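You operate a simulated robot arm through the tools that you are given. There is no shell and no other tool. Be economical: measure what you need, move in short steps, check, and stop when the job is done.

You are at the controls of a simulated robot arm. One attempt, no reset.

TASK
Pour the leftover paste from the orange cup back into the drum.
Fine: open the yellow lid and shut it again; put the cup back. Set down upright: what you pick out. Where these are worked on the way, their far stop is far enough and under half their travel is too little: yellow lid.

It is judged by the outcome, as a careful person would: the job done as asked, and still so three seconds after it is handed in. It fails if anything else is knocked over, pushed out of place, dropped, spilled or broken. A push-on lid holds only when it is set on centred and level and pressed home; a screw cap is set on level and turned clockwise until tight.

THE ROBOT
A 6-joint arm with a two-finger parallel gripper, fixed in place. Base frame: the origin is at the foot of the arm, x ahead of it, y to its left, z up; the work surface is at about z = 0.86. Readings come in m, degrees, newtons and seconds.
With the tool pointing down near the work surface it reaches from about 0.24 to 0.64 m from the base axis. Its first joint turns from -66.0 to 66.0 degrees. Payload 2.7 kg.
Tool frame: the origin (TCP) lies between the finger pads and is the grasp point; the fingertips stand 0.023 m ahead of it; z points along the fingers, y is the line along which they close. The gripper opens to 0.094 m. The fingers are 0.038 m wide and 0.01 m thick; the gripper's body (0.054 by 0.096 m) begins 0.039 m behind the TCP.
Orientation is told as [roll, pitch, yaw] about the base's x, y, z axes, in that order, counted from this pose: with the fingers straight down and closing along the base's y, the tool's x points along the base's -x, its y along +y and its z along -z.

THE INTERFACE
- The arm moves only by the tool apply_moves. Its argument "increments" is a list of rows, each a list of 6 numbers: the shift along the base's x, y, z in units of 150 mm (1.0 is 150 mm), then the turn, a rotation vector about the base's x, y, z in units of 60 degrees (1.0 is 60 degrees). In form: [[x, y, z, wx, wy, wz], ...]. A call has 1 to 20 rows; each row is the pose to reach, as a shift and turn from the pose commanded when the call began. "claw" is the gripper command, from -1 (shut) to 1 (fully open), values between in proportion, set as the call begins (left out, the last holds). A call with a number of a shift or a turn outside -1 to 1 is refused whole. Rows are played at 5 a second. More than 0.05 m and 8.6 degrees between two rows, or a gripper value outside its range, and nothing of the call is played. A pose out of reach is approached as far as the arm can. The call stops where the force on the tool passes 60 N (or 10 N more than at its start, if that is more) or the arm is blocked; 0.2 s more then pass. The fingers move at their own pace (about 0.045 m/s each) and stop on an object; they squeeze with about 38 N. The grip force told is the motor's: it shows also when the fingers shut on nothing. Time passes only in rows, and 0.2 s behind the last, so rows that repeat a pose let the fingers close. It gives the time, the measured TCP pose, the force on the tool (base axes), the opening and the grip force at its end, in the units of the frame above (readings bear some noise), with the torque about the TCP (base axes, N m) and any sound that the robot's microphone picked up.
- Cameras (640 x 400 px; columns grow to the right, rows downward): "scene" is fixed at [0.0792, -0.4372, 1.4019]; the picture's right is [0.73, -0.68, 0.00], its down [-0.40, -0.43, -0.81] and it looks along [0.55, 0.59, -0.59] (base axes); focal length 255 px, centre (320, 200). "wrist" rides on the gripper at [0.086, 0.016, -0.074] in the tool frame; the picture's right is [-0.18, 0.98, 0.00], its down [-0.58, -0.11, -0.81] and it looks along [-0.79, -0.15, 0.59] (tool axes); focal length 243 px, centre (320, 200). There is no depth. A picture from a camera that has moved, and an enlarged one, comes with that camera's place and axes in the base frame and with its lens.
- camera(camera): a new picture of that camera. The clock stands still meanwhile.
- zoom(camera, box): a new picture of the part [left, top, right, bottom] of that camera's present view, enlarged. The clock stands still meanwhile.
- hand_in(): hands the job in; it is judged then, once.

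Go step by step. Nothing tells you positions but the pictures and the camera data: compare them with the known pose of the tool, close in by small moves and look again before you grip or let go. The budget is 120 turns and 84 pictures, counting those below and the enlarged ones. Unless the task says otherwise, let go and move clear before handing in, and close with one line.

The tools are called after "Request:" as name(argument=value, ...) on one line, values as JSON. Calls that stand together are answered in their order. apply_moves: Moves the arm, as the interface text tells. Its arguments: {"type":"object","properties":{"increments":{"type":"array"},"claw":{"type":"number"}},"required":["increments"]} The other tools are called the same way: camera (camera) takes a picture; zoom (camera, box) takes an enlarged picture of a part of a camera's view; hand_in () hands the job in.

At the start:

```text
clock: 0.0
ee_pos: [0.3995, -0.0458, 1.2391]
orientation: [-0.1, 0.0, 0.0]
wrist_force: [0.0, 0.0, 0.1]
wrist_torque: [0.0, 0.02, 0.0]
grip_width: 0.094
grasp_force: 0.0
```

scene: 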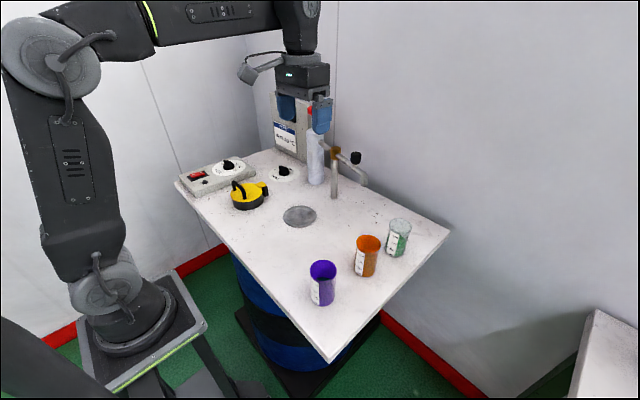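
wrist: 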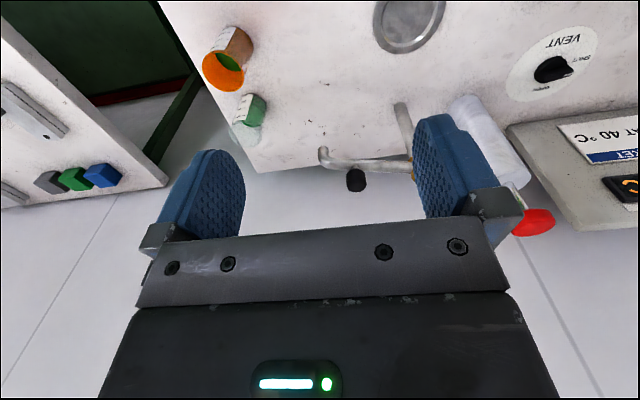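

I see the white table on a drum, a yellow lid with a handle, a grey disc, and purple, orange and green cups. I'll look closer before moving.

Request:
zoom(camera="scene", box=[170, 130, 330, 230])

Request:
zoom(camera="scene", box=[280, 210, 440, 310])

Request:
zoom(camera="scene", box=[250, 80, 410, 180])

```text
4.00 times, centred on (250, 180) of scene
camera zoom: at [0.0792, -0.4372, 1.4019], right [0.73, -0.68, 0.0], down [-0.4, -0.43, -0.81], along [0.55, 0.59, -0.59], focal length 1020 px, centre (600, 280)
```

zoom: 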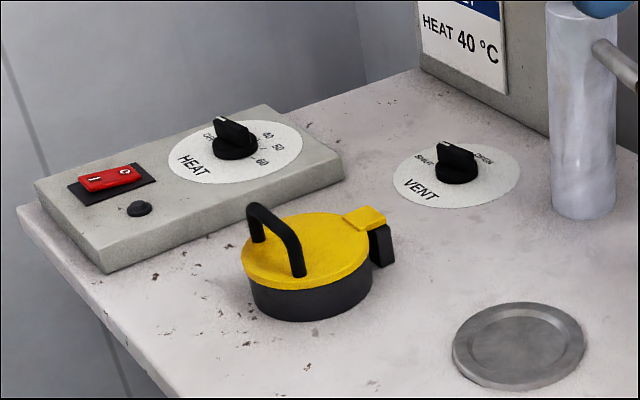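

```text
4.00 times, centred on (360, 260) of scene
camera zoom: at [0.0792, -0.4372, 1.4019], right [0.73, -0.68, 0.0], down [-0.4, -0.43, -0.81], along [0.55, 0.59, -0.59], focal length 1020 px, centre (160, -40)
```

zoom: 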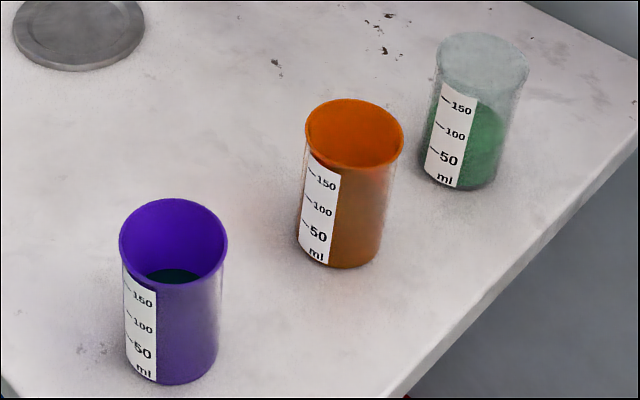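

```text
4.00 times, centred on (330, 130) of scene
camera zoom: at [0.0792, -0.4372, 1.4019], right [0.73, -0.68, 0.0], down [-0.4, -0.43, -0.81], along [0.55, 0.59, -0.59], focal length 1020 px, centre (280, 480)
```

zoom: 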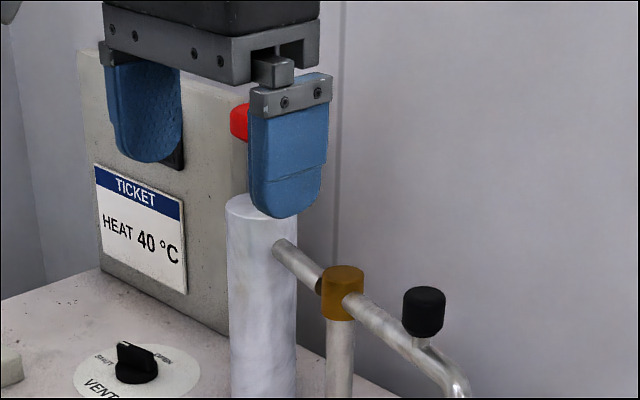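

The yellow lid is hinged, with its hinge axis along y near (0.46, 0.28). Its handle bar also runs along y, near (0.367, 0.284, 0.93). The orange cup is near (0.452, -0.207). I'll move above the handle and turn the gripper so it closes along x.

Request:
apply_moves(increments=[[0, 0.125, 0, 0, 0, 0.125], [0, 0.25, 0, 0, 0, 0.25], [0, 0.375, 0, 0, 0, 0.375], [0, 0.5, 0, 0, 0, 0.5], [0, 0.625, 0, 0, 0, 0.625], [0, 0.75, 0, 0, 0, 0.75], [0, 0.875, 0, 0, 0, 0.875], [0, 1, 0, 0, 0, 1]], claw=1)

Request:
apply_moves(increments=[[0, 0.2, -0.1, 0, 0, 0.1], [0, 0.4, -0.2, 0, 0, 0.2], [0, 0.6, -0.4, 0, 0, 0.3], [0, 0.8, -0.6, 0, 0, 0.4], [0, 1, -0.8, 0, 0, 0.5]])

Request:
camera(camera="wrist")

Request:
camera(camera="scene")

```text
clock: 1.8
ee_pos: [0.3982, 0.1062, 1.2382]
orientation: [0.0, 0.0, 60.0]
wrist_force: [0.4, -0.6, 0.1]
wrist_torque: [0.0, 0.0, 0.0]
grip_width: 0.0942
grasp_force: 0.1
```

```text
clock: 3.0
ee_pos: [0.397, 0.2567, 1.1191]
orientation: [0.0, -0.1, 90.1]
wrist_force: [0.4, 0.6, -0.5]
wrist_torque: [0.03, 0.0, -0.02]
grip_width: 0.0941
grasp_force: 0.0
```

```text
78 pictures are left
camera wrist: at [0.3822, 0.1709, 1.1944], right [-0.98, 0.18, 0.0], down [0.11, 0.58, 0.81], along [0.15, 0.79, -0.59], focal length 243 px, centre (320, 200)
```

wrist: 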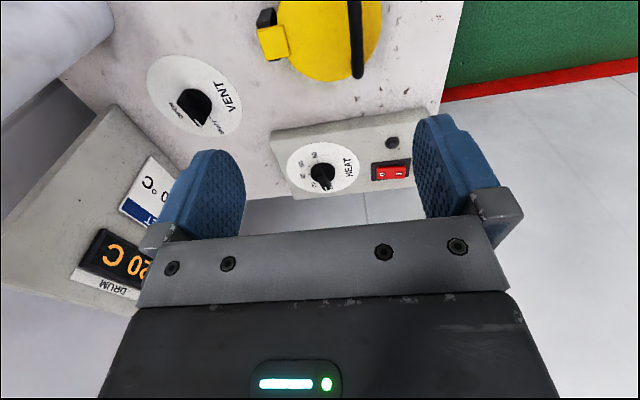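

```text
77 pictures are left
```

scene: 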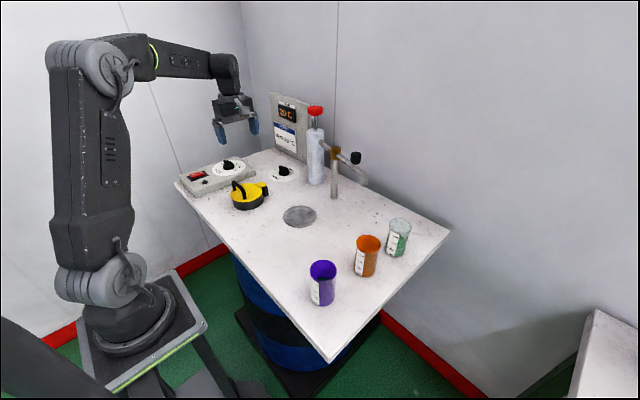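

The handle position is confirmed from the wrist view at x≈0.366, centred at y≈0.284. I'll lower to just above it.

Request:
apply_moves(increments=[[-0.07, 0.06, -0.2, 0, 0, 0], [-0.14, 0.12, -0.4, 0, 0, 0], [-0.207, 0.182, -0.6, 0, 0, 0], [-0.207, 0.182, -0.86, 0, 0, 0]], claw=0.1)

Request:
zoom(camera="scene", box=[180, 110, 340, 210])

Request:
camera(camera="wrist")

```text
clock: 4.0
ee_pos: [0.3661, 0.2839, 0.9892]
orientation: [0.0, 0.0, 90.0]
wrist_force: [-0.5, 1.4, -0.2]
wrist_torque: [0.0, -0.03, -0.03]
grip_width: 0.0516
grasp_force: 0.1
```

```text
4.00 times, centred on (260, 160) of scene
camera zoom: at [0.0792, -0.4372, 1.4019], right [0.73, -0.68, 0.0], down [-0.4, -0.43, -0.81], along [0.55, 0.59, -0.59], focal length 1020 px, centre (560, 360)
```

zoom: 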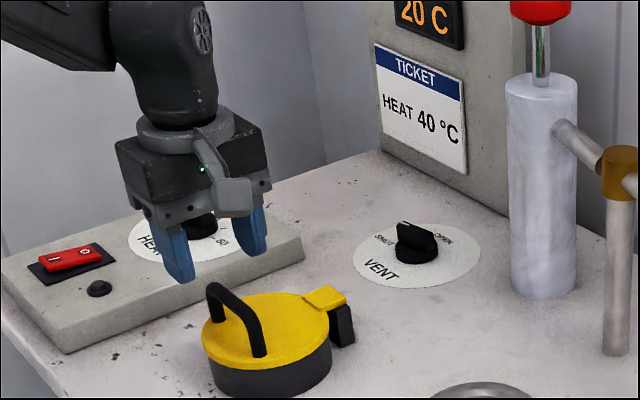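

```text
75 pictures are left
camera wrist: at [0.3517, 0.1982, 1.0647], right [-0.98, 0.18, 0.0], down [0.11, 0.58, 0.81], along [0.15, 0.79, -0.59], focal length 243 px, centre (320, 200)
```

wrist: 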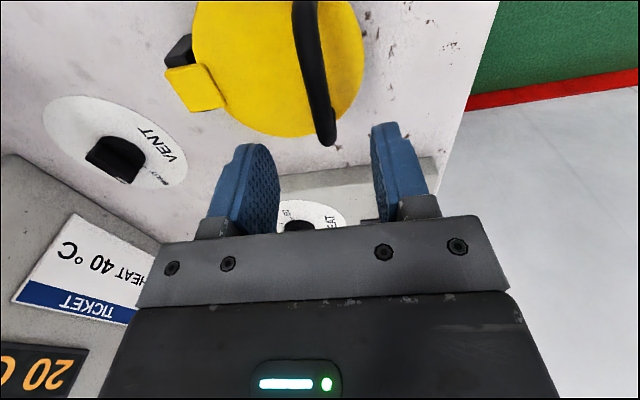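

The lid centre is about (0.395, 0.272), so I'll shift y slightly. Then I'll descend around the bar and check.

Request:
apply_moves(increments=[[0, -0.073, 0, 0, 0, 0], [0, -0.073, -0.1, 0, 0, 0], [0, -0.073, -0.2, 0, 0, 0], [0, -0.073, -0.3, 0, 0, 0], [0, -0.073, -0.39, 0, 0, 0]])

Request:
zoom(camera="scene", box=[190, 140, 310, 215])

Request:
camera(camera="wrist")

```text
clock: 5.2
ee_pos: [0.3684, 0.2722, 0.9318]
orientation: [0.0, 0.0, 90.1]
wrist_force: [0.0, 0.0, 0.6]
wrist_torque: [0.04, 0.01, 0.01]
grip_width: 0.0519
grasp_force: 0.1
```

```text
5.33 times, centred on (250, 178) of scene
camera zoom: at [0.0792, -0.4373, 1.4019], right [0.73, -0.68, 0.0], down [-0.4, -0.43, -0.81], along [0.55, 0.59, -0.59], focal length 1361 px, centre (693, 320)
```

zoom: 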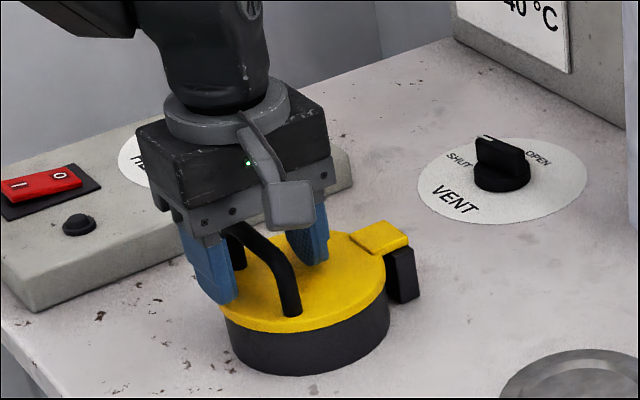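

```text
73 pictures are left
camera wrist: at [0.3529, 0.1866, 1.007], right [-0.98, 0.18, 0.0], down [0.11, 0.58, 0.81], along [0.15, 0.79, -0.59], focal length 243 px, centre (320, 200)
```

wrist: 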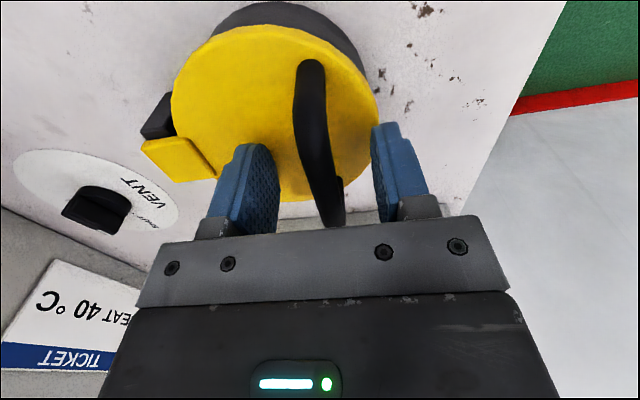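

The fingers straddle the bar. I'll close on it.

Request:
apply_moves(increments=[[0, 0, 0, 0, 0, 0], [0, 0, 0, 0, 0, 0], [0, 0, 0, 0, 0, 0], [0, 0, 0, 0, 0, 0]], claw=-1)

Request:
zoom(camera="scene", box=[190, 140, 310, 215])

```text
clock: 6.2
ee_pos: [0.3656, 0.2724, 0.931]
orientation: [0.4, 0.0, 90.0]
wrist_force: [-35.0, 0.9, 11.8]
wrist_torque: [0.1, -0.14, 0.02]
grip_width: 0.0113
grasp_force: 45.1
```

```text
5.33 times, centred on (250, 178) of scene
camera zoom: at [0.0781, -0.4374, 1.402], right [0.73, -0.68, 0.0], down [-0.4, -0.43, -0.81], along [0.55, 0.59, -0.59], focal length 1361 px, centre (693, 320)
```

zoom: 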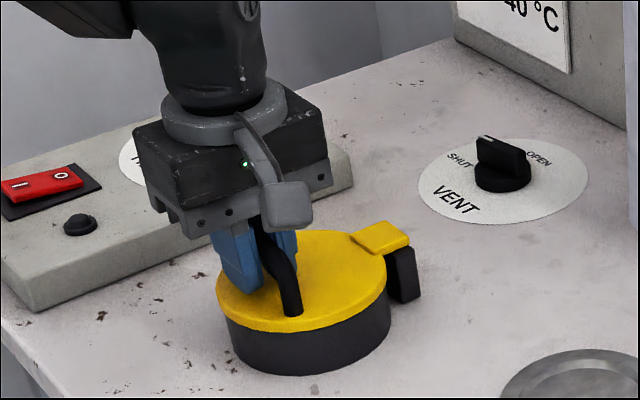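

The grip holds on the bar. I'll start lifting along the arc about the hinge, 15° first, and watch the forces.

Request:
apply_moves(increments=[[-0.02, 0, 0, 0, 0, 0], [-0.001, 0, 0.042, 0, 0.06, 0], [0.019, 0, 0.085, 0, 0.125, 0], [0.043, 0, 0.125, 0, 0.19, 0], [0.068, 0, 0.164, 0, 0.25, 0]])

Request:
zoom(camera="scene", box=[190, 140, 310, 215])

```text
clock: 7.4
ee_pos: [0.3788, 0.2733, 0.9588]
orientation: [14.9, -0.2, 90.2]
wrist_force: [-20.9, 19.6, 16.4]
wrist_torque: [-1.22, -0.17, -0.23]
grip_width: 0.0113
grasp_force: 45.4
```

```text
5.33 times, centred on (250, 178) of scene
camera zoom: at [0.0784, -0.4368, 1.4021], right [0.73, -0.68, 0.0], down [-0.4, -0.43, -0.81], along [0.55, 0.59, -0.59], focal length 1361 px, centre (693, 320)
```

zoom: 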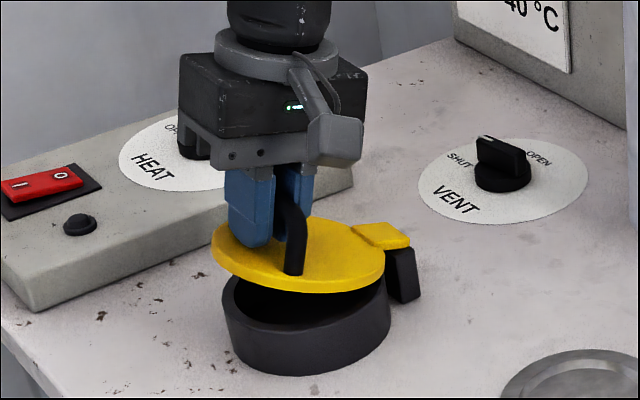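

The lid opens cleanly. I'll continue the arc to about 45°, with the tool turning less than the lid.

Request:
apply_moves(increments=[[0.02, 0.01, 0.048, 0, 0.03, 0], [0.051, 0.01, 0.085, 0, 0.06, 0], [0.085, 0.01, 0.12, 0, 0.095, 0], [0.121, 0.01, 0.152, 0, 0.125, 0], [0.16, 0.01, 0.182, 0, 0.16, 0], [0.199, 0.01, 0.209, 0, 0.19, 0], [0.24, 0.01, 0.235, 0, 0.22, 0], [0.284, 0.01, 0.255, 0, 0.25, 0]])

Request:
zoom(camera="scene", box=[190, 120, 350, 220])

```text
clock: 9.2
ee_pos: [0.422, 0.273, 0.9901]
orientation: [30.1, 0.0, 89.9]
wrist_force: [10.4, 6.6, -37.3]
wrist_torque: [-0.77, 0.27, -0.21]
grip_width: 0.0111
grasp_force: 45.0
```

```text
4.00 times, centred on (270, 170) of scene
camera zoom: at [0.08, -0.4367, 1.4021], right [0.73, -0.68, 0.0], down [-0.4, -0.43, -0.81], along [0.55, 0.59, -0.59], focal length 1020 px, centre (520, 320)
```

zoom: 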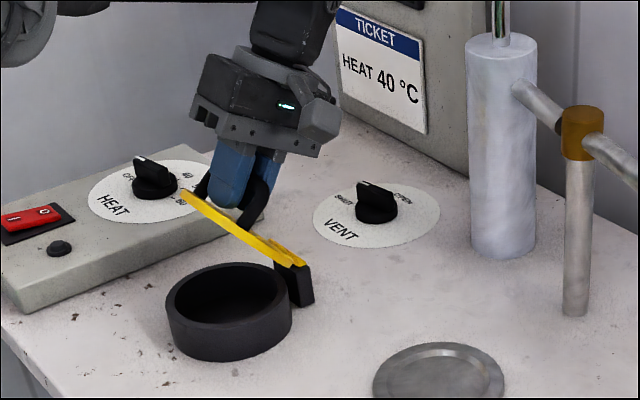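

The lid is about halfway open, and the measured arc puts the hinge near (0.455, 0.898). I'll continue to about 85–90° along the refined arc.

Request:
apply_moves(increments=[[0.05, 0, -0.02, 0, 0.03, 0], [0.113, 0, -0.012, 0, 0.06, 0], [0.17, 0, -0.005, 0, 0.095, 0], [0.227, 0, -0.002, 0, 0.125, 0], [0.283, 0, -0.002, 0, 0.16, 0], [0.34, 0, -0.005, 0, 0.19, 0], [0.395, 0, -0.015, 0, 0.22, 0], [0.447, 0, -0.03, 0, 0.25, 0]])

Request:
zoom(camera="scene", box=[190, 120, 350, 220])

```text
clock: 10.6
ee_pos: [0.4475, 0.2704, 0.9949]
orientation: [39.8, -0.7, 89.7]
wrist_force: [-2.2, 6.3, 2.6]
wrist_torque: [-1.4, 0.13, -1.3]
grip_width: 0.0113
grasp_force: 44.9
out of reach, approached as far as the arm can: row 5, 6
stopped in row 6: the force on the tool passed its limit (the readings are from after the stop); the commanded pose is now the measured one
```

```text
4.00 times, centred on (270, 170) of scene
camera zoom: at [0.0791, -0.4371, 1.402], right [0.73, -0.68, 0.0], down [-0.4, -0.43, -0.81], along [0.55, 0.59, -0.59], focal length 1020 px, centre (520, 320)
```

zoom: 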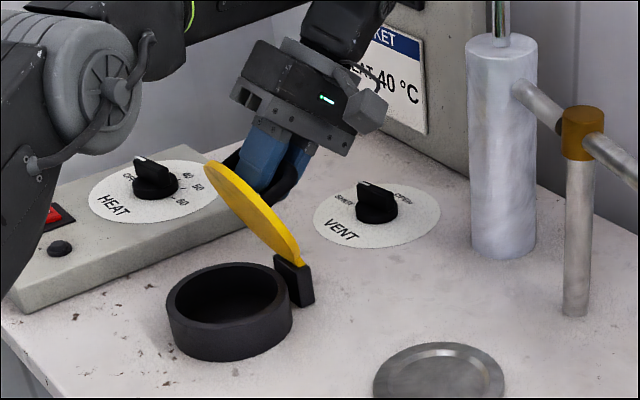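

The lid is at about 65°, and the tool tilt has run the wrist out of reach. I'll tilt the tool back towards vertical while holding the bar, then continue the arc.

Request:
apply_moves(increments=[[0, 0, 0, 0, -0.08, 0], [0, 0, 0, 0, -0.16, 0], [0.01, 0, 0.003, 0, -0.24, 0], [0.03, 0, 0.004, 0, -0.3, 0], [0.07, 0, 0.003, 0, -0.36, 0], [0.11, 0, 0.0, 0, -0.4, 0], [0.15, 0, -0.005, 0, -0.44, 0]])

Request:
zoom(camera="scene", box=[190, 120, 350, 220])

```text
clock: 12.2
ee_pos: [0.4707, 0.2708, 0.9928]
orientation: [13.3, -0.9, 90.4]
wrist_force: [-2.4, 8.0, 1.5]
wrist_torque: [-1.08, 0.17, -1.49]
grip_width: 0.012
grasp_force: 44.6
```

```text
4.00 times, centred on (270, 170) of scene
camera zoom: at [0.0791, -0.437, 1.402], right [0.73, -0.68, 0.0], down [-0.4, -0.43, -0.81], along [0.55, 0.59, -0.59], focal length 1020 px, centre (520, 320)
```

zoom: 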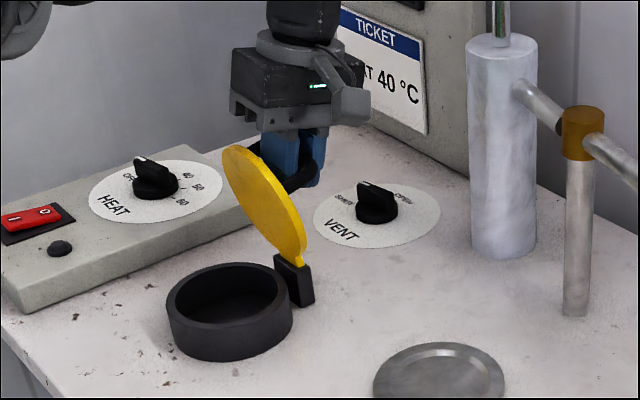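

That worked, with the lid now at about 80°. I'll continue past vertical, looking for the stop.

Request:
apply_moves(increments=[[0.053, 0, -0.007, 0, -0.06, 0], [0.107, 0, -0.02, 0, -0.12, 0], [0.16, 0, -0.04, 0, -0.18, 0], [0.213, 0, -0.067, 0, -0.22, 0], [0.26, 0, -0.096, 0, -0.22, 0]])

Request:
zoom(camera="scene", box=[190, 120, 350, 220])

```text
clock: 13.4
ee_pos: [0.5084, 0.2705, 0.9815]
orientation: [0.4, -0.8, 90.6]
wrist_force: [-23.7, -4.6, 33.9]
wrist_torque: [0.63, 3.61, -1.61]
grip_width: 0.0125
grasp_force: 45.2
```

```text
4.00 times, centred on (270, 170) of scene
camera zoom: at [0.0781, -0.4377, 1.4019], right [0.73, -0.68, 0.0], down [-0.4, -0.43, -0.81], along [0.55, 0.59, -0.59], focal length 1020 px, centre (520, 320)
```

zoom: 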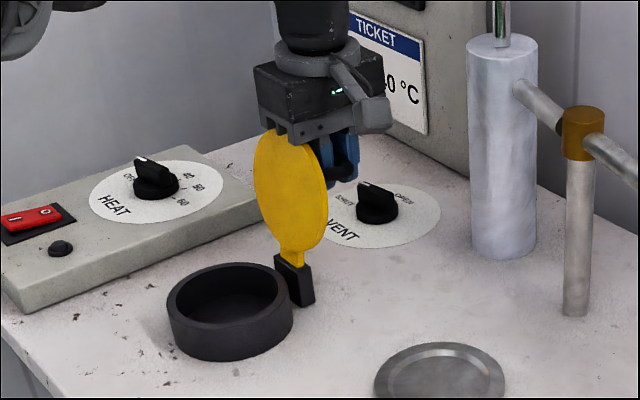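

The lid is about 100° open, past vertical. I'll loosen the grip slightly and see whether it stays.

Request:
apply_moves(increments=[[0, 0, 0, 0, 0, 0], [0, 0, 0.01, 0, 0, 0]], claw=-0.5)

Request:
zoom(camera="scene", box=[230, 130, 310, 180])

Request:
camera(camera="wrist")

```text
clock: 14.0
ee_pos: [0.5105, 0.2713, 0.9816]
orientation: [-0.2, -0.9, 90.6]
wrist_force: [3.9, 0.2, 26.4]
wrist_torque: [-0.01, 1.1, -0.01]
grip_width: 0.0238
grasp_force: 0.2
```

```text
8.00 times, centred on (270, 155) of scene
camera zoom: at [0.0789, -0.4375, 1.4019], right [0.73, -0.68, 0.0], down [-0.4, -0.43, -0.81], along [0.55, 0.59, -0.59], focal length 2041 px, centre (720, 560)
```

zoom: 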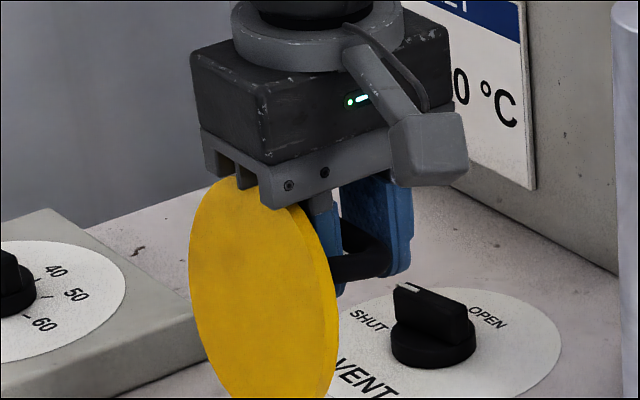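

```text
65 pictures are left
camera wrist: at [0.4962, 0.1829, 1.0565], right [-0.98, 0.17, 0.0], down [0.1, 0.57, 0.81], along [0.14, 0.8, -0.58], focal length 243 px, centre (320, 200)
```

wrist: 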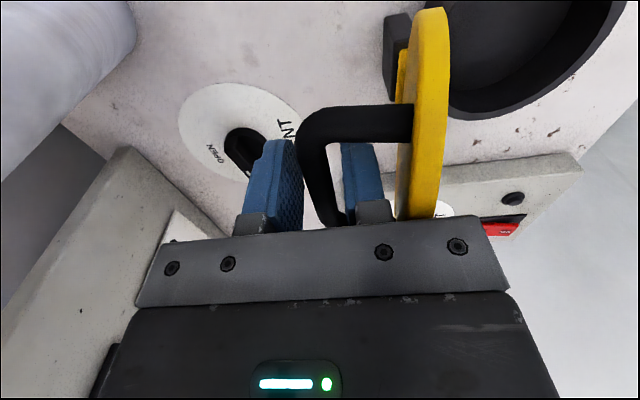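

The gripper body rests on the lid's rim, so I'll rise straight up out of the loop and check the lid stays open.

Request:
apply_moves(increments=[[0, 0, 0.05, 0, 0, 0], [0, 0, 0.12, 0, 0, 0], [0, 0, 0.2, 0, 0, 0], [0, 0, 0.3, 0, 0, 0], [0, 0, 0.55, 0, 0, 0]])

Request:
zoom(camera="scene", box=[190, 100, 350, 200])

Request:
camera(camera="wrist")

```text
clock: 15.2
ee_pos: [0.5106, 0.2705, 1.0621]
orientation: [0.2, -0.6, 90.6]
wrist_force: [-0.9, 0.6, 0.2]
wrist_torque: [0.01, -0.02, -0.02]
grip_width: 0.0234
grasp_force: 0.0
```

```text
4.00 times, centred on (270, 150) of scene
camera zoom: at [0.0792, -0.4373, 1.4019], right [0.73, -0.68, 0.0], down [-0.4, -0.43, -0.81], along [0.55, 0.59, -0.59], focal length 1020 px, centre (520, 400)
```

zoom: 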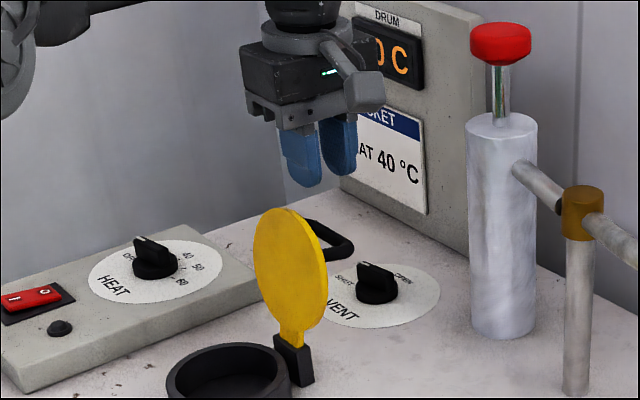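

```text
63 pictures are left
camera wrist: at [0.4961, 0.1828, 1.1369], right [-0.98, 0.17, 0.01], down [0.11, 0.57, 0.81], along [0.14, 0.8, -0.58], focal length 243 px, centre (320, 200)
```

wrist: 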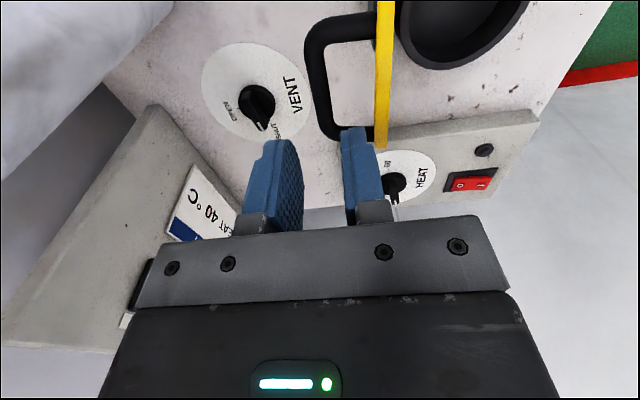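

The lid stays open on its own. Next is the orange cup: I'll move back, then tilt the fingers toward -y with the camera on top, for a side grasp about 30° below horizontal that clears the neighbouring cups.

Request:
apply_moves(increments=[[0, 0, 0.3, 0, 0, 0], [0, -0.25, 0.55, 0, 0, 0], [0, -0.5, 0.6, 0, 0, 0], [0, -0.75, 0.6, 0, 0, 0], [0, -1, 0.6, 0, 0, 0]], claw=1)

Request:
apply_moves(increments=[[-0.05, -0.125, 0, -0.125, 0, 0], [-0.1, -0.25, 0, -0.25, 0, 0], [-0.15, -0.375, 0, -0.375, 0, 0], [-0.2, -0.5, 0, -0.5, 0, 0], [-0.25, -0.625, 0, -0.625, 0, 0], [-0.3, -0.75, 0, -0.75, 0, 0], [-0.35, -0.875, 0, -0.875, 0, 0], [-0.387, -1, 0, -1, 0, 0]])

Request:
camera(camera="scene")

Request:
camera(camera="wrist")

```text
refused: row 2 steps farther than a row can; nothing moved
```

```text
clock: 17.0
ee_pos: [0.4521, 0.1202, 1.0642]
orientation: [1.1, 59.4, 91.1]
wrist_force: [-0.5, 0.7, -0.3]
wrist_torque: [-0.02, 0.01, -0.02]
grip_width: 0.0235
grasp_force: 0.2
```

```text
62 pictures are left
```

scene: 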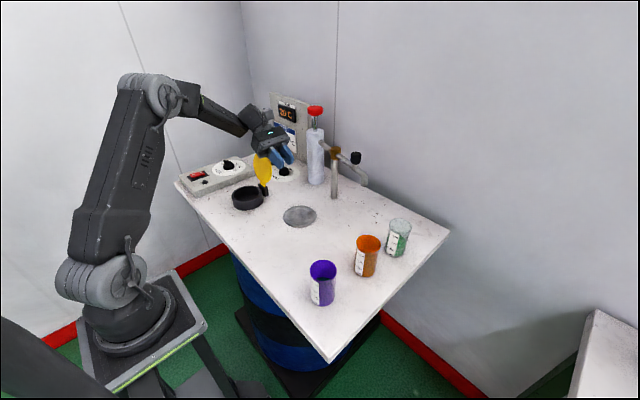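

```text
61 pictures are left
camera wrist: at [0.4381, 0.1402, 1.1763], right [-0.98, 0.09, -0.15], down [0.11, 0.99, -0.09], along [0.14, -0.11, -0.98], focal length 243 px, centre (320, 200)
```

wrist: 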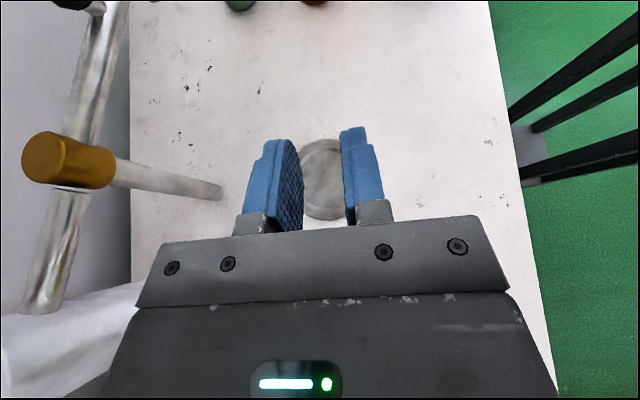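

The first call was refused for step size, but the second one ran and left everything clear, with the lid still up. I'll move in toward the orange cup along -y with the gripper open.

Request:
apply_moves(increments=[[0, -0.25, 0, 0, 0, 0], [0, -0.5, 0, 0, 0, 0], [0, -0.75, 0, 0, 0, 0], [0, -1, 0, 0, 0, 0]], claw=1)

Request:
camera(camera="wrist")

Request:
camera(camera="scene")

```text
clock: 18.0
ee_pos: [0.4522, -0.0293, 1.0639]
orientation: [1.1, 59.4, 91.1]
wrist_force: [-0.4, 0.3, -0.5]
wrist_torque: [0.02, -0.01, -0.04]
grip_width: 0.0944
grasp_force: 0.1
```

```text
60 pictures are left
camera wrist: at [0.4374, -0.0094, 1.1765], right [-0.98, 0.09, -0.15], down [0.1, 0.99, -0.09], along [0.14, -0.1, -0.98], focal length 243 px, centre (320, 200)
```

wrist: 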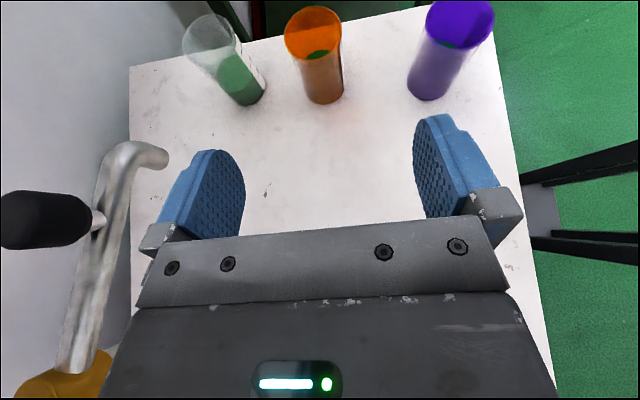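

```text
59 pictures are left
```

scene: 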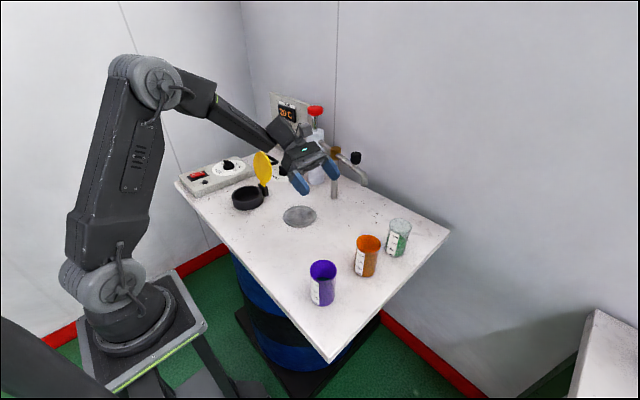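

The side-grasp pose is reachable, and the cup is near (0.458, -0.20). I'll move to a pre-grasp point 10 cm back along the tool axis.

Request:
apply_moves(increments=[[0.01, -0.12, -0.14, 0, 0, 0], [0.02, -0.25, -0.28, 0, 0, 0], [0.03, -0.38, -0.42, 0, 0, 0], [0.03, -0.505, -0.56, 0, 0, 0]])

Request:
camera(camera="wrist")

Request:
zoom(camera="scene", box=[270, 170, 430, 270])

```text
clock: 19.0
ee_pos: [0.4577, -0.1033, 0.9794]
orientation: [1.1, 59.3, 91.1]
wrist_force: [0.0, 0.2, -1.3]
wrist_torque: [0.01, 0.01, -0.06]
grip_width: 0.0939
grasp_force: 0.1
```

```text
58 pictures are left
camera wrist: at [0.4428, -0.0836, 1.0916], right [-0.98, 0.09, -0.15], down [0.1, 0.99, -0.09], along [0.14, -0.1, -0.98], focal length 243 px, centre (320, 200)
```

wrist: 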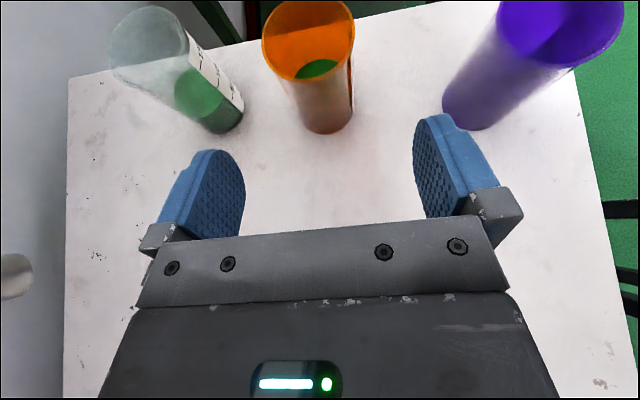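

```text
4.00 times, centred on (350, 220) of scene
camera zoom: at [0.0792, -0.4372, 1.4019], right [0.73, -0.68, 0.0], down [-0.4, -0.43, -0.81], along [0.55, 0.59, -0.59], focal length 1020 px, centre (200, 120)
```

zoom: 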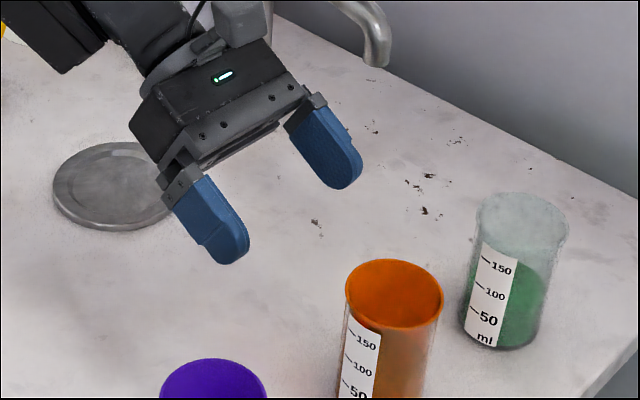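

The cup axis is at about (0.460, -0.196), within a few mm of the tool centreline. I'll advance along the tool axis until the fingers straddle the cup.

Request:
apply_moves(increments=[[0.02, -0.14, -0.08, 0, 0, 0], [0.02, -0.28, -0.16, 0, 0, 0], [0.02, -0.42, -0.24, 0, 0, 0], [0.02, -0.5, -0.285, 0, 0, 0]])

Request:
camera(camera="wrist")

Request:
zoom(camera="scene", box=[290, 190, 430, 277])

```text
clock: 20.0
ee_pos: [0.4601, -0.1799, 0.9376]
orientation: [1.0, 59.3, 91.2]
wrist_force: [-0.4, 0.3, 0.0]
wrist_torque: [0.01, -0.01, 0.03]
grip_width: 0.0941
grasp_force: 0.0
```

```text
56 pictures are left
camera wrist: at [0.4456, -0.1598, 1.0501], right [-0.98, 0.09, -0.15], down [0.1, 0.99, -0.09], along [0.14, -0.1, -0.98], focal length 243 px, centre (320, 200)
```

wrist: 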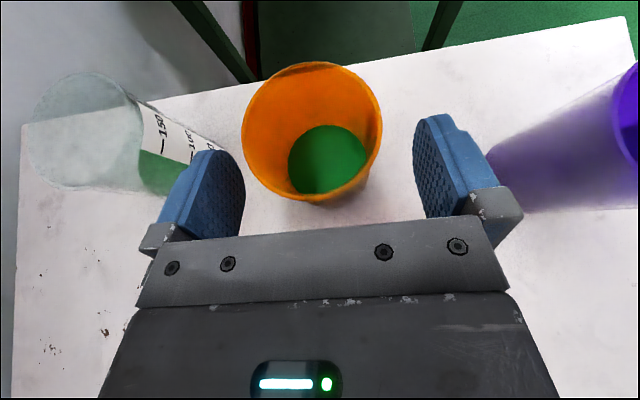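

```text
4.57 times, centred on (360, 234) of scene
camera zoom: at [0.0792, -0.4372, 1.4019], right [0.73, -0.68, 0.0], down [-0.4, -0.43, -0.81], along [0.55, 0.59, -0.59], focal length 1166 px, centre (137, 47)
```

zoom: 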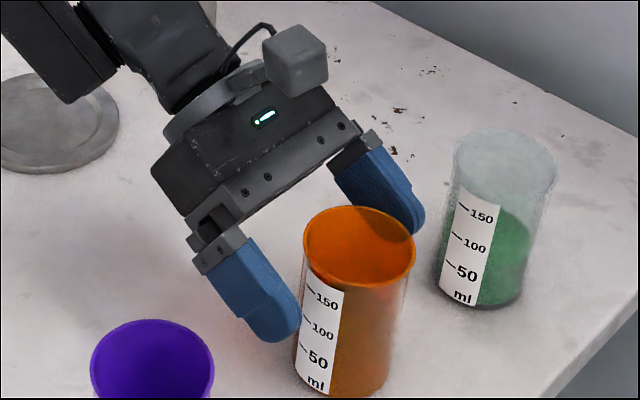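

The cup sits centred between the fingers. I'll go forward about 7 mm and close.

Request:
apply_moves(increments=[[0.0, -0.03, -0.017, 0, 0, 0], [0.0, -0.055, -0.03, 0, 0, 0]])

Request:
apply_moves(increments=[[0, 0, 0, 0, 0, 0], [0, 0, 0, 0, 0, 0], [0, 0, 0, 0, 0, 0], [0, 0, 0, 0, 0, 0], [0, 0, 0, 0, 0, 0]], claw=-1)

Request:
camera(camera="wrist")

Request:
zoom(camera="scene", box=[290, 190, 430, 277])

```text
clock: 20.6
ee_pos: [0.4599, -0.1887, 0.9315]
orientation: [1.0, 59.3, 91.1]
wrist_force: [-0.3, 0.2, 0.9]
wrist_torque: [0.03, -0.04, 0.02]
grip_width: 0.0939
grasp_force: 0.1
```

```text
clock: 21.8
ee_pos: [0.4603, -0.1883, 0.9329]
orientation: [1.1, 59.3, 91.1]
wrist_force: [0.9, -1.1, 0.2]
wrist_torque: [-0.01, 0.02, 0.0]
grip_width: 0.0578
grasp_force: 37.9
```

```text
54 pictures are left
camera wrist: at [0.4451, -0.1681, 1.0455], right [-0.98, 0.09, -0.15], down [0.11, 0.99, -0.09], along [0.14, -0.1, -0.98], focal length 243 px, centre (320, 200)
```

wrist: 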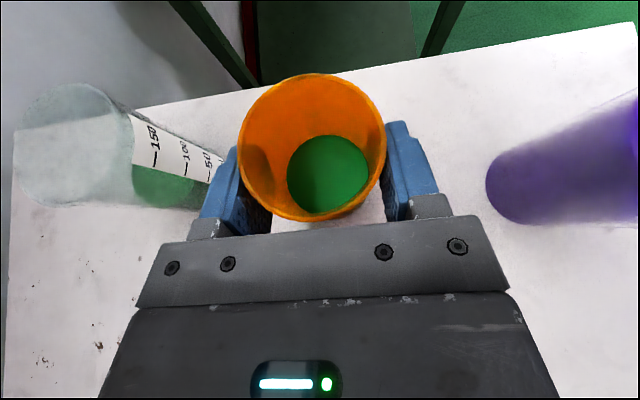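

```text
4.57 times, centred on (360, 234) of scene
camera zoom: at [0.0792, -0.4373, 1.4019], right [0.73, -0.68, 0.0], down [-0.4, -0.43, -0.81], along [0.55, 0.59, -0.59], focal length 1166 px, centre (137, 47)
```

zoom: 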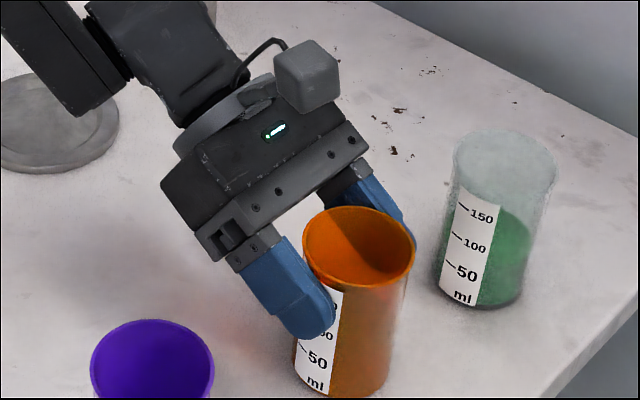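

The cup is gripped, with green paste visible inside. I'll lift it straight up, keeping it level.

Request:
apply_moves(increments=[[0, 0, 0.1, 0, 0, 0], [0, 0, 0.25, 0, 0, 0], [0, 0, 0.4, 0, 0, 0], [0, 0, 0.55, 0, 0, 0], [0, 0, 0.7, 0, 0, 0], [0, 0, 0.85, 0, 0, 0], [0, 0, 1, 0, 0, 0]])

Request:
camera(camera="scene")

```text
clock: 23.4
ee_pos: [0.4579, -0.1883, 1.0825]
orientation: [1.3, 59.3, 91.3]
wrist_force: [-0.5, 0.2, -0.1]
wrist_torque: [0.01, 0.03, 0.0]
grip_width: 0.0024
grasp_force: 38.3
```

```text
52 pictures are left
```

scene: 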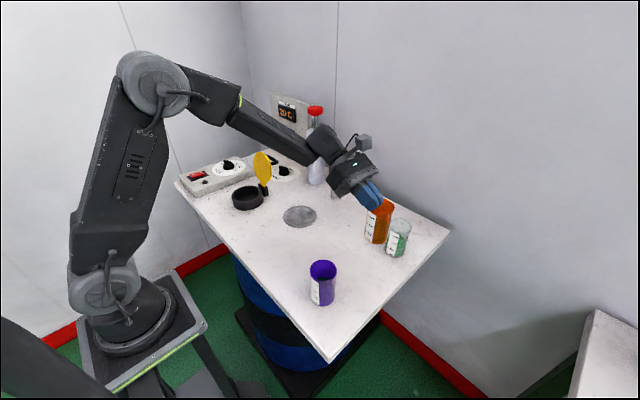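

The grip reads nearly shut, so the cup slipped out during the lift. I'll look closely at where it is now.

Request:
zoom(camera="scene", box=[320, 170, 440, 270])

Request:
camera(camera="wrist")

```text
4.00 times, centred on (380, 220) of scene
camera zoom: at [0.0792, -0.4373, 1.4019], right [0.73, -0.68, 0.0], down [-0.4, -0.43, -0.81], along [0.55, 0.59, -0.59], focal length 1020 px, centre (80, 120)
```

zoom: 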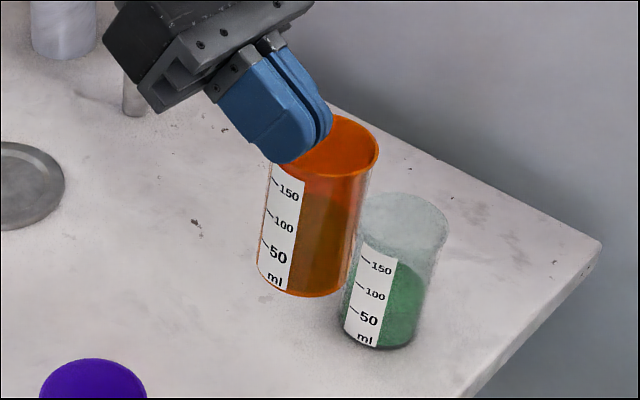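

```text
50 pictures are left
camera wrist: at [0.4437, -0.1686, 1.1957], right [-0.98, 0.09, -0.15], down [0.11, 0.99, -0.09], along [0.14, -0.1, -0.98], focal length 243 px, centre (320, 200)
```

wrist: 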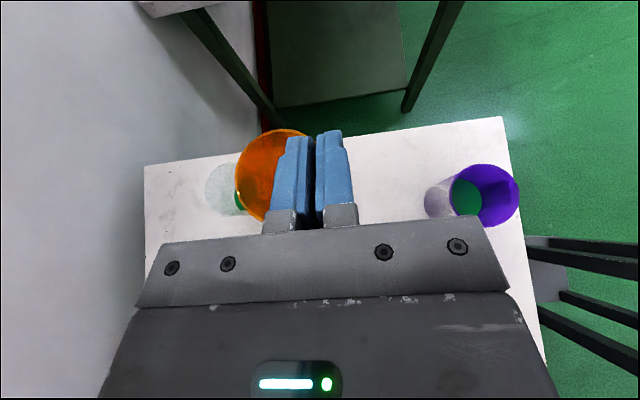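

By triangulation the cup's rim is at about (0.49, -0.20, 1.053), so it's in the air, probably pinched by its wall. I'll make a tiny downward move to see whether it's really held.

Request:
apply_moves(increments=[[0, 0, -0.02, 0, 0, 0]])

Request:
zoom(camera="scene", box=[320, 170, 440, 270])

```text
clock: 23.8
ee_pos: [0.4583, -0.1888, 1.0794]
orientation: [1.2, 59.3, 91.2]
wrist_force: [0.2, 0.0, -1.3]
wrist_torque: [0.02, 0.04, -0.02]
grip_width: 0.002
grasp_force: 37.9
```

```text
4.00 times, centred on (380, 220) of scene
camera zoom: at [0.0792, -0.4373, 1.4019], right [0.73, -0.68, 0.0], down [-0.4, -0.43, -0.81], along [0.55, 0.59, -0.59], focal length 1020 px, centre (80, 120)
```

zoom: 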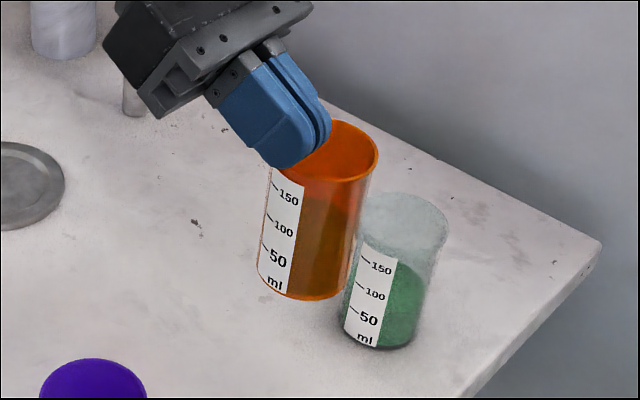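

The wall is pinched but the cup is held, and it's upright. I'll bring it gently back over its original spot and lower it to the table for a better grip.

Request:
apply_moves(increments=[[-0.04, 0, 0, 0, 0, 0], [-0.1, 0, -0.02, 0, 0, 0], [-0.16, 0, -0.06, 0, 0, 0], [-0.21, 0, -0.12, 0, 0, 0], [-0.21, 0, -0.2, 0, 0, 0], [-0.21, 0, -0.28, 0, 0, 0], [-0.21, 0, -0.36, 0, 0, 0], [-0.21, 0, -0.44, 0, 0, 0], [-0.21, 0, -0.5, 0, 0, 0], [-0.21, 0, -0.53, 0, 0, 0]])

Request:
zoom(camera="scene", box=[300, 180, 420, 280])

Request:
camera(camera="wrist")

```text
clock: 26.0
ee_pos: [0.4284, -0.1888, 0.9984]
orientation: [1.2, 59.3, 91.1]
wrist_force: [-0.1, -0.5, -1.1]
wrist_torque: [-0.03, 0.07, 0.02]
grip_width: 0.0023
grasp_force: 38.2
```

```text
4.00 times, centred on (360, 230) of scene
camera zoom: at [0.0792, -0.4373, 1.4019], right [0.73, -0.68, 0.0], down [-0.4, -0.43, -0.81], along [0.55, 0.59, -0.59], focal length 1020 px, centre (160, 80)
```

zoom: 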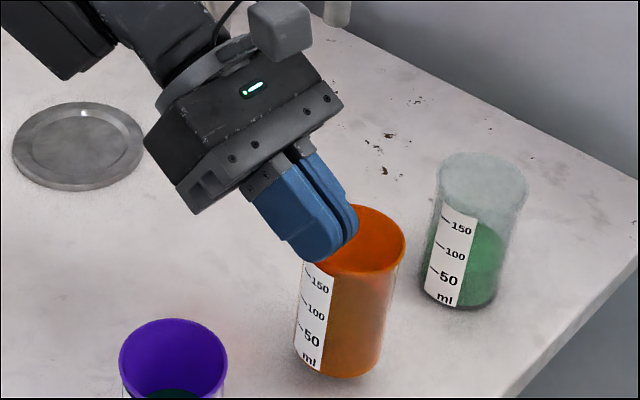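

```text
47 pictures are left
camera wrist: at [0.4136, -0.1689, 1.1123], right [-0.98, 0.09, -0.15], down [0.11, 0.99, -0.09], along [0.14, -0.1, -0.98], focal length 243 px, centre (320, 200)
```

wrist: 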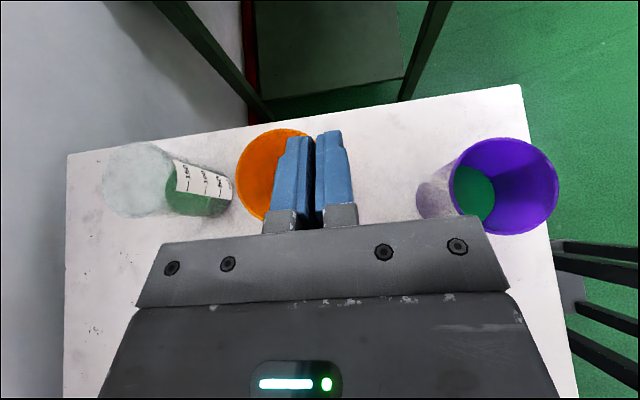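

The cup is still about 1 cm above the table. I'll lower it in fine steps and watch for contact.

Request:
apply_moves(increments=[[0, 0, -0.013, 0, 0, 0], [0, 0, -0.026, 0, 0, 0], [0, 0, -0.04, 0, 0, 0], [0, 0, -0.053, 0, 0, 0], [0, 0, -0.053, 0, 0, 0]])

Request:
zoom(camera="scene", box=[300, 180, 420, 280])

```text
clock: 27.2
ee_pos: [0.4278, -0.1886, 0.9914]
orientation: [1.2, 59.3, 91.3]
wrist_force: [0.5, 0.4, -0.7]
wrist_torque: [0.02, 0.06, 0.03]
grip_width: 0.0021
grasp_force: 37.8
```

```text
4.00 times, centred on (360, 230) of scene
camera zoom: at [0.0792, -0.4373, 1.4019], right [0.73, -0.68, 0.0], down [-0.4, -0.43, -0.81], along [0.55, 0.59, -0.59], focal length 1020 px, centre (160, 80)
```

zoom: 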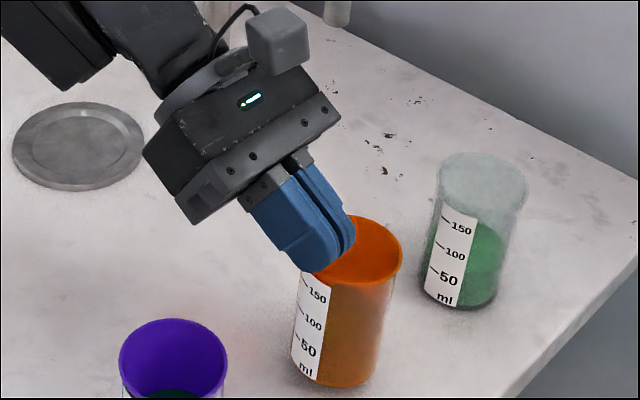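

About 5 mm remain, so I'll continue in small steps.

Request:
apply_moves(increments=[[0, 0, -0.01, 0, 0, 0], [0, 0, -0.02, 0, 0, 0], [0, 0, -0.03, 0, 0, 0], [0, 0, -0.03, 0, 0, 0]])

Request:
zoom(camera="scene", box=[300, 180, 420, 280])

```text
clock: 28.2
ee_pos: [0.4271, -0.1897, 0.9861]
orientation: [1.2, 59.3, 91.1]
wrist_force: [0.0, 0.7, -0.4]
wrist_torque: [-0.03, 0.05, 0.02]
grip_width: 0.002
grasp_force: 38.2
```

```text
4.00 times, centred on (360, 230) of scene
camera zoom: at [0.0792, -0.4373, 1.4019], right [0.73, -0.68, 0.0], down [-0.4, -0.43, -0.81], along [0.55, 0.59, -0.59], focal length 1020 px, centre (160, 80)
```

zoom: 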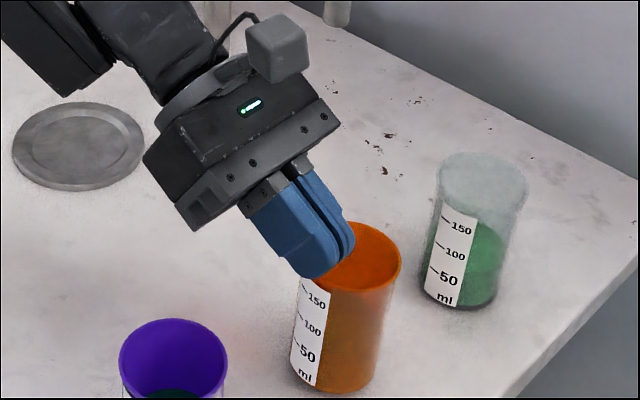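

There's no contact yet. I'll lower a bit more.

Request:
apply_moves(increments=[[0, 0, -0.008, 0, 0, 0], [0, 0, -0.016, 0, 0, 0], [0, 0, -0.016, 0, 0, 0]])

Request:
apply_moves(increments=[[0, 0, -0.008, 0, 0, 0], [0, 0, -0.013, 0, 0, 0], [0, 0, -0.013, 0, 0, 0]])

Request:
zoom(camera="scene", box=[310, 190, 430, 290])

```text
clock: 29.0
ee_pos: [0.4282, -0.1892, 0.984]
orientation: [1.1, 59.3, 91.1]
wrist_force: [0.1, -0.6, -1.5]
wrist_torque: [-0.02, 0.02, 0.01]
grip_width: 0.0022
grasp_force: 37.9
```

```text
clock: 29.8
ee_pos: [0.427, -0.1886, 0.982]
orientation: [1.2, 59.3, 91.1]
wrist_force: [0.2, 0.0, 0.1]
wrist_torque: [0.0, 0.02, 0.02]
grip_width: 0.0019
grasp_force: 38.3
```

```text
4.00 times, centred on (370, 240) of scene
camera zoom: at [0.0792, -0.4372, 1.4019], right [0.73, -0.68, 0.0], down [-0.4, -0.43, -0.81], along [0.55, 0.59, -0.59], focal length 1020 px, centre (120, 40)
```

zoom: 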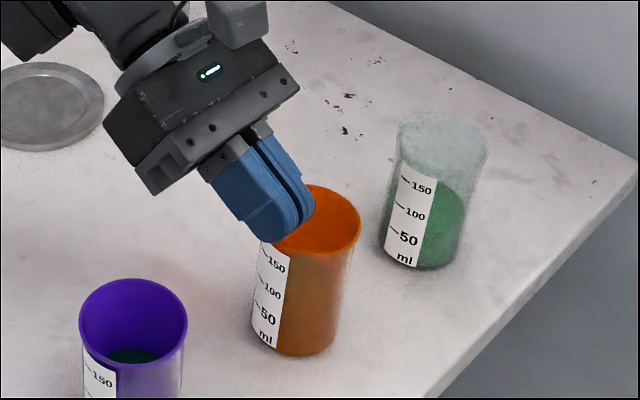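

Torque and load dropped, so the cup may be resting on the table. One more millimetre should confirm it.

Request:
apply_moves(increments=[[0, 0, -0.007, 0, 0, 0], [0, 0, -0.01, 0, 0, 0], [0, 0, -0.01, 0, 0, 0]])

```text
clock: 30.6
ee_pos: [0.4278, -0.1891, 0.9813]
orientation: [1.1, 59.4, 91.1]
wrist_force: [-0.9, 1.9, 4.1]
wrist_torque: [-0.02, 0.04, -0.01]
grip_width: 0.0021
grasp_force: 37.7
```

Contact is confirmed at about 4 N. I'll open slightly and rise straight up off the wall.

Request:
apply_moves(increments=[[0, 0, 0.005, 0, 0, 0], [0, 0, 0.005, 0, 0, 0]], claw=-0.65)

Request:
apply_moves(increments=[[0, 0, 0.1, 0, 0, 0], [0, 0, 0.25, 0, 0, 0], [0, 0.2, 0.4, 0, 0, 0], [0, 0.45, 0.4, 0, 0, 0]])

Request:
zoom(camera="scene", box=[300, 190, 428, 290])

Request:
camera(camera="wrist")

```text
clock: 31.2
ee_pos: [0.4273, -0.1899, 0.9823]
orientation: [1.2, 59.3, 91.2]
wrist_force: [0.6, 0.4, -0.9]
wrist_torque: [0.02, 0.01, 0.01]
grip_width: 0.0163
grasp_force: 0.1
```

```text
clock: 32.2
ee_pos: [0.4274, -0.1226, 1.0427]
orientation: [1.1, 59.3, 91.2]
wrist_force: [1.4, -0.6, 0.1]
wrist_torque: [-0.01, -0.03, -0.01]
grip_width: 0.0164
grasp_force: 0.1
```

```text
4.00 times, centred on (364, 240) of scene
camera zoom: at [0.0791, -0.4373, 1.4019], right [0.73, -0.68, 0.0], down [-0.4, -0.43, -0.81], along [0.55, 0.59, -0.59], focal length 1020 px, centre (144, 40)
```

zoom: 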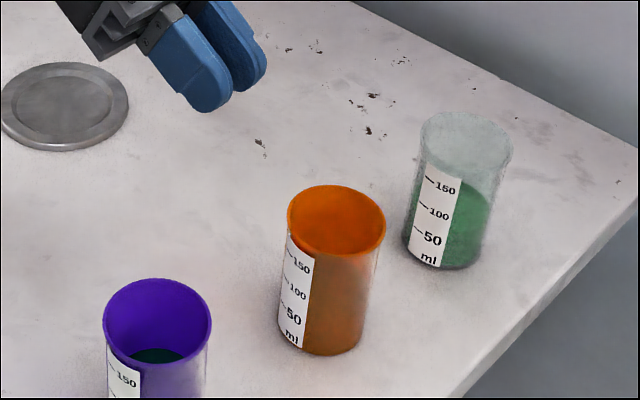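

```text
42 pictures are left
camera wrist: at [0.4137, -0.1023, 1.1557], right [-0.98, 0.09, -0.15], down [0.11, 0.99, -0.09], along [0.14, -0.1, -0.98], focal length 243 px, centre (320, 200)
```

wrist: 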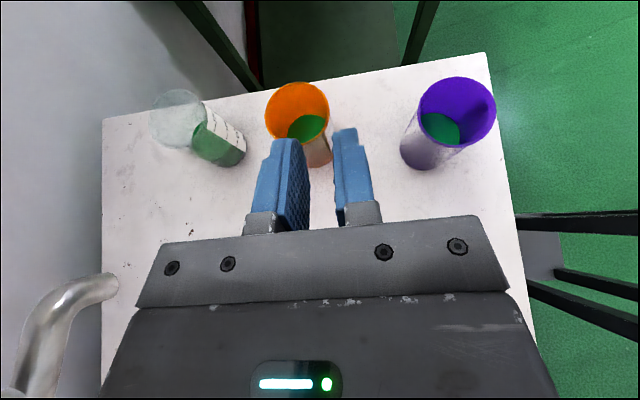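

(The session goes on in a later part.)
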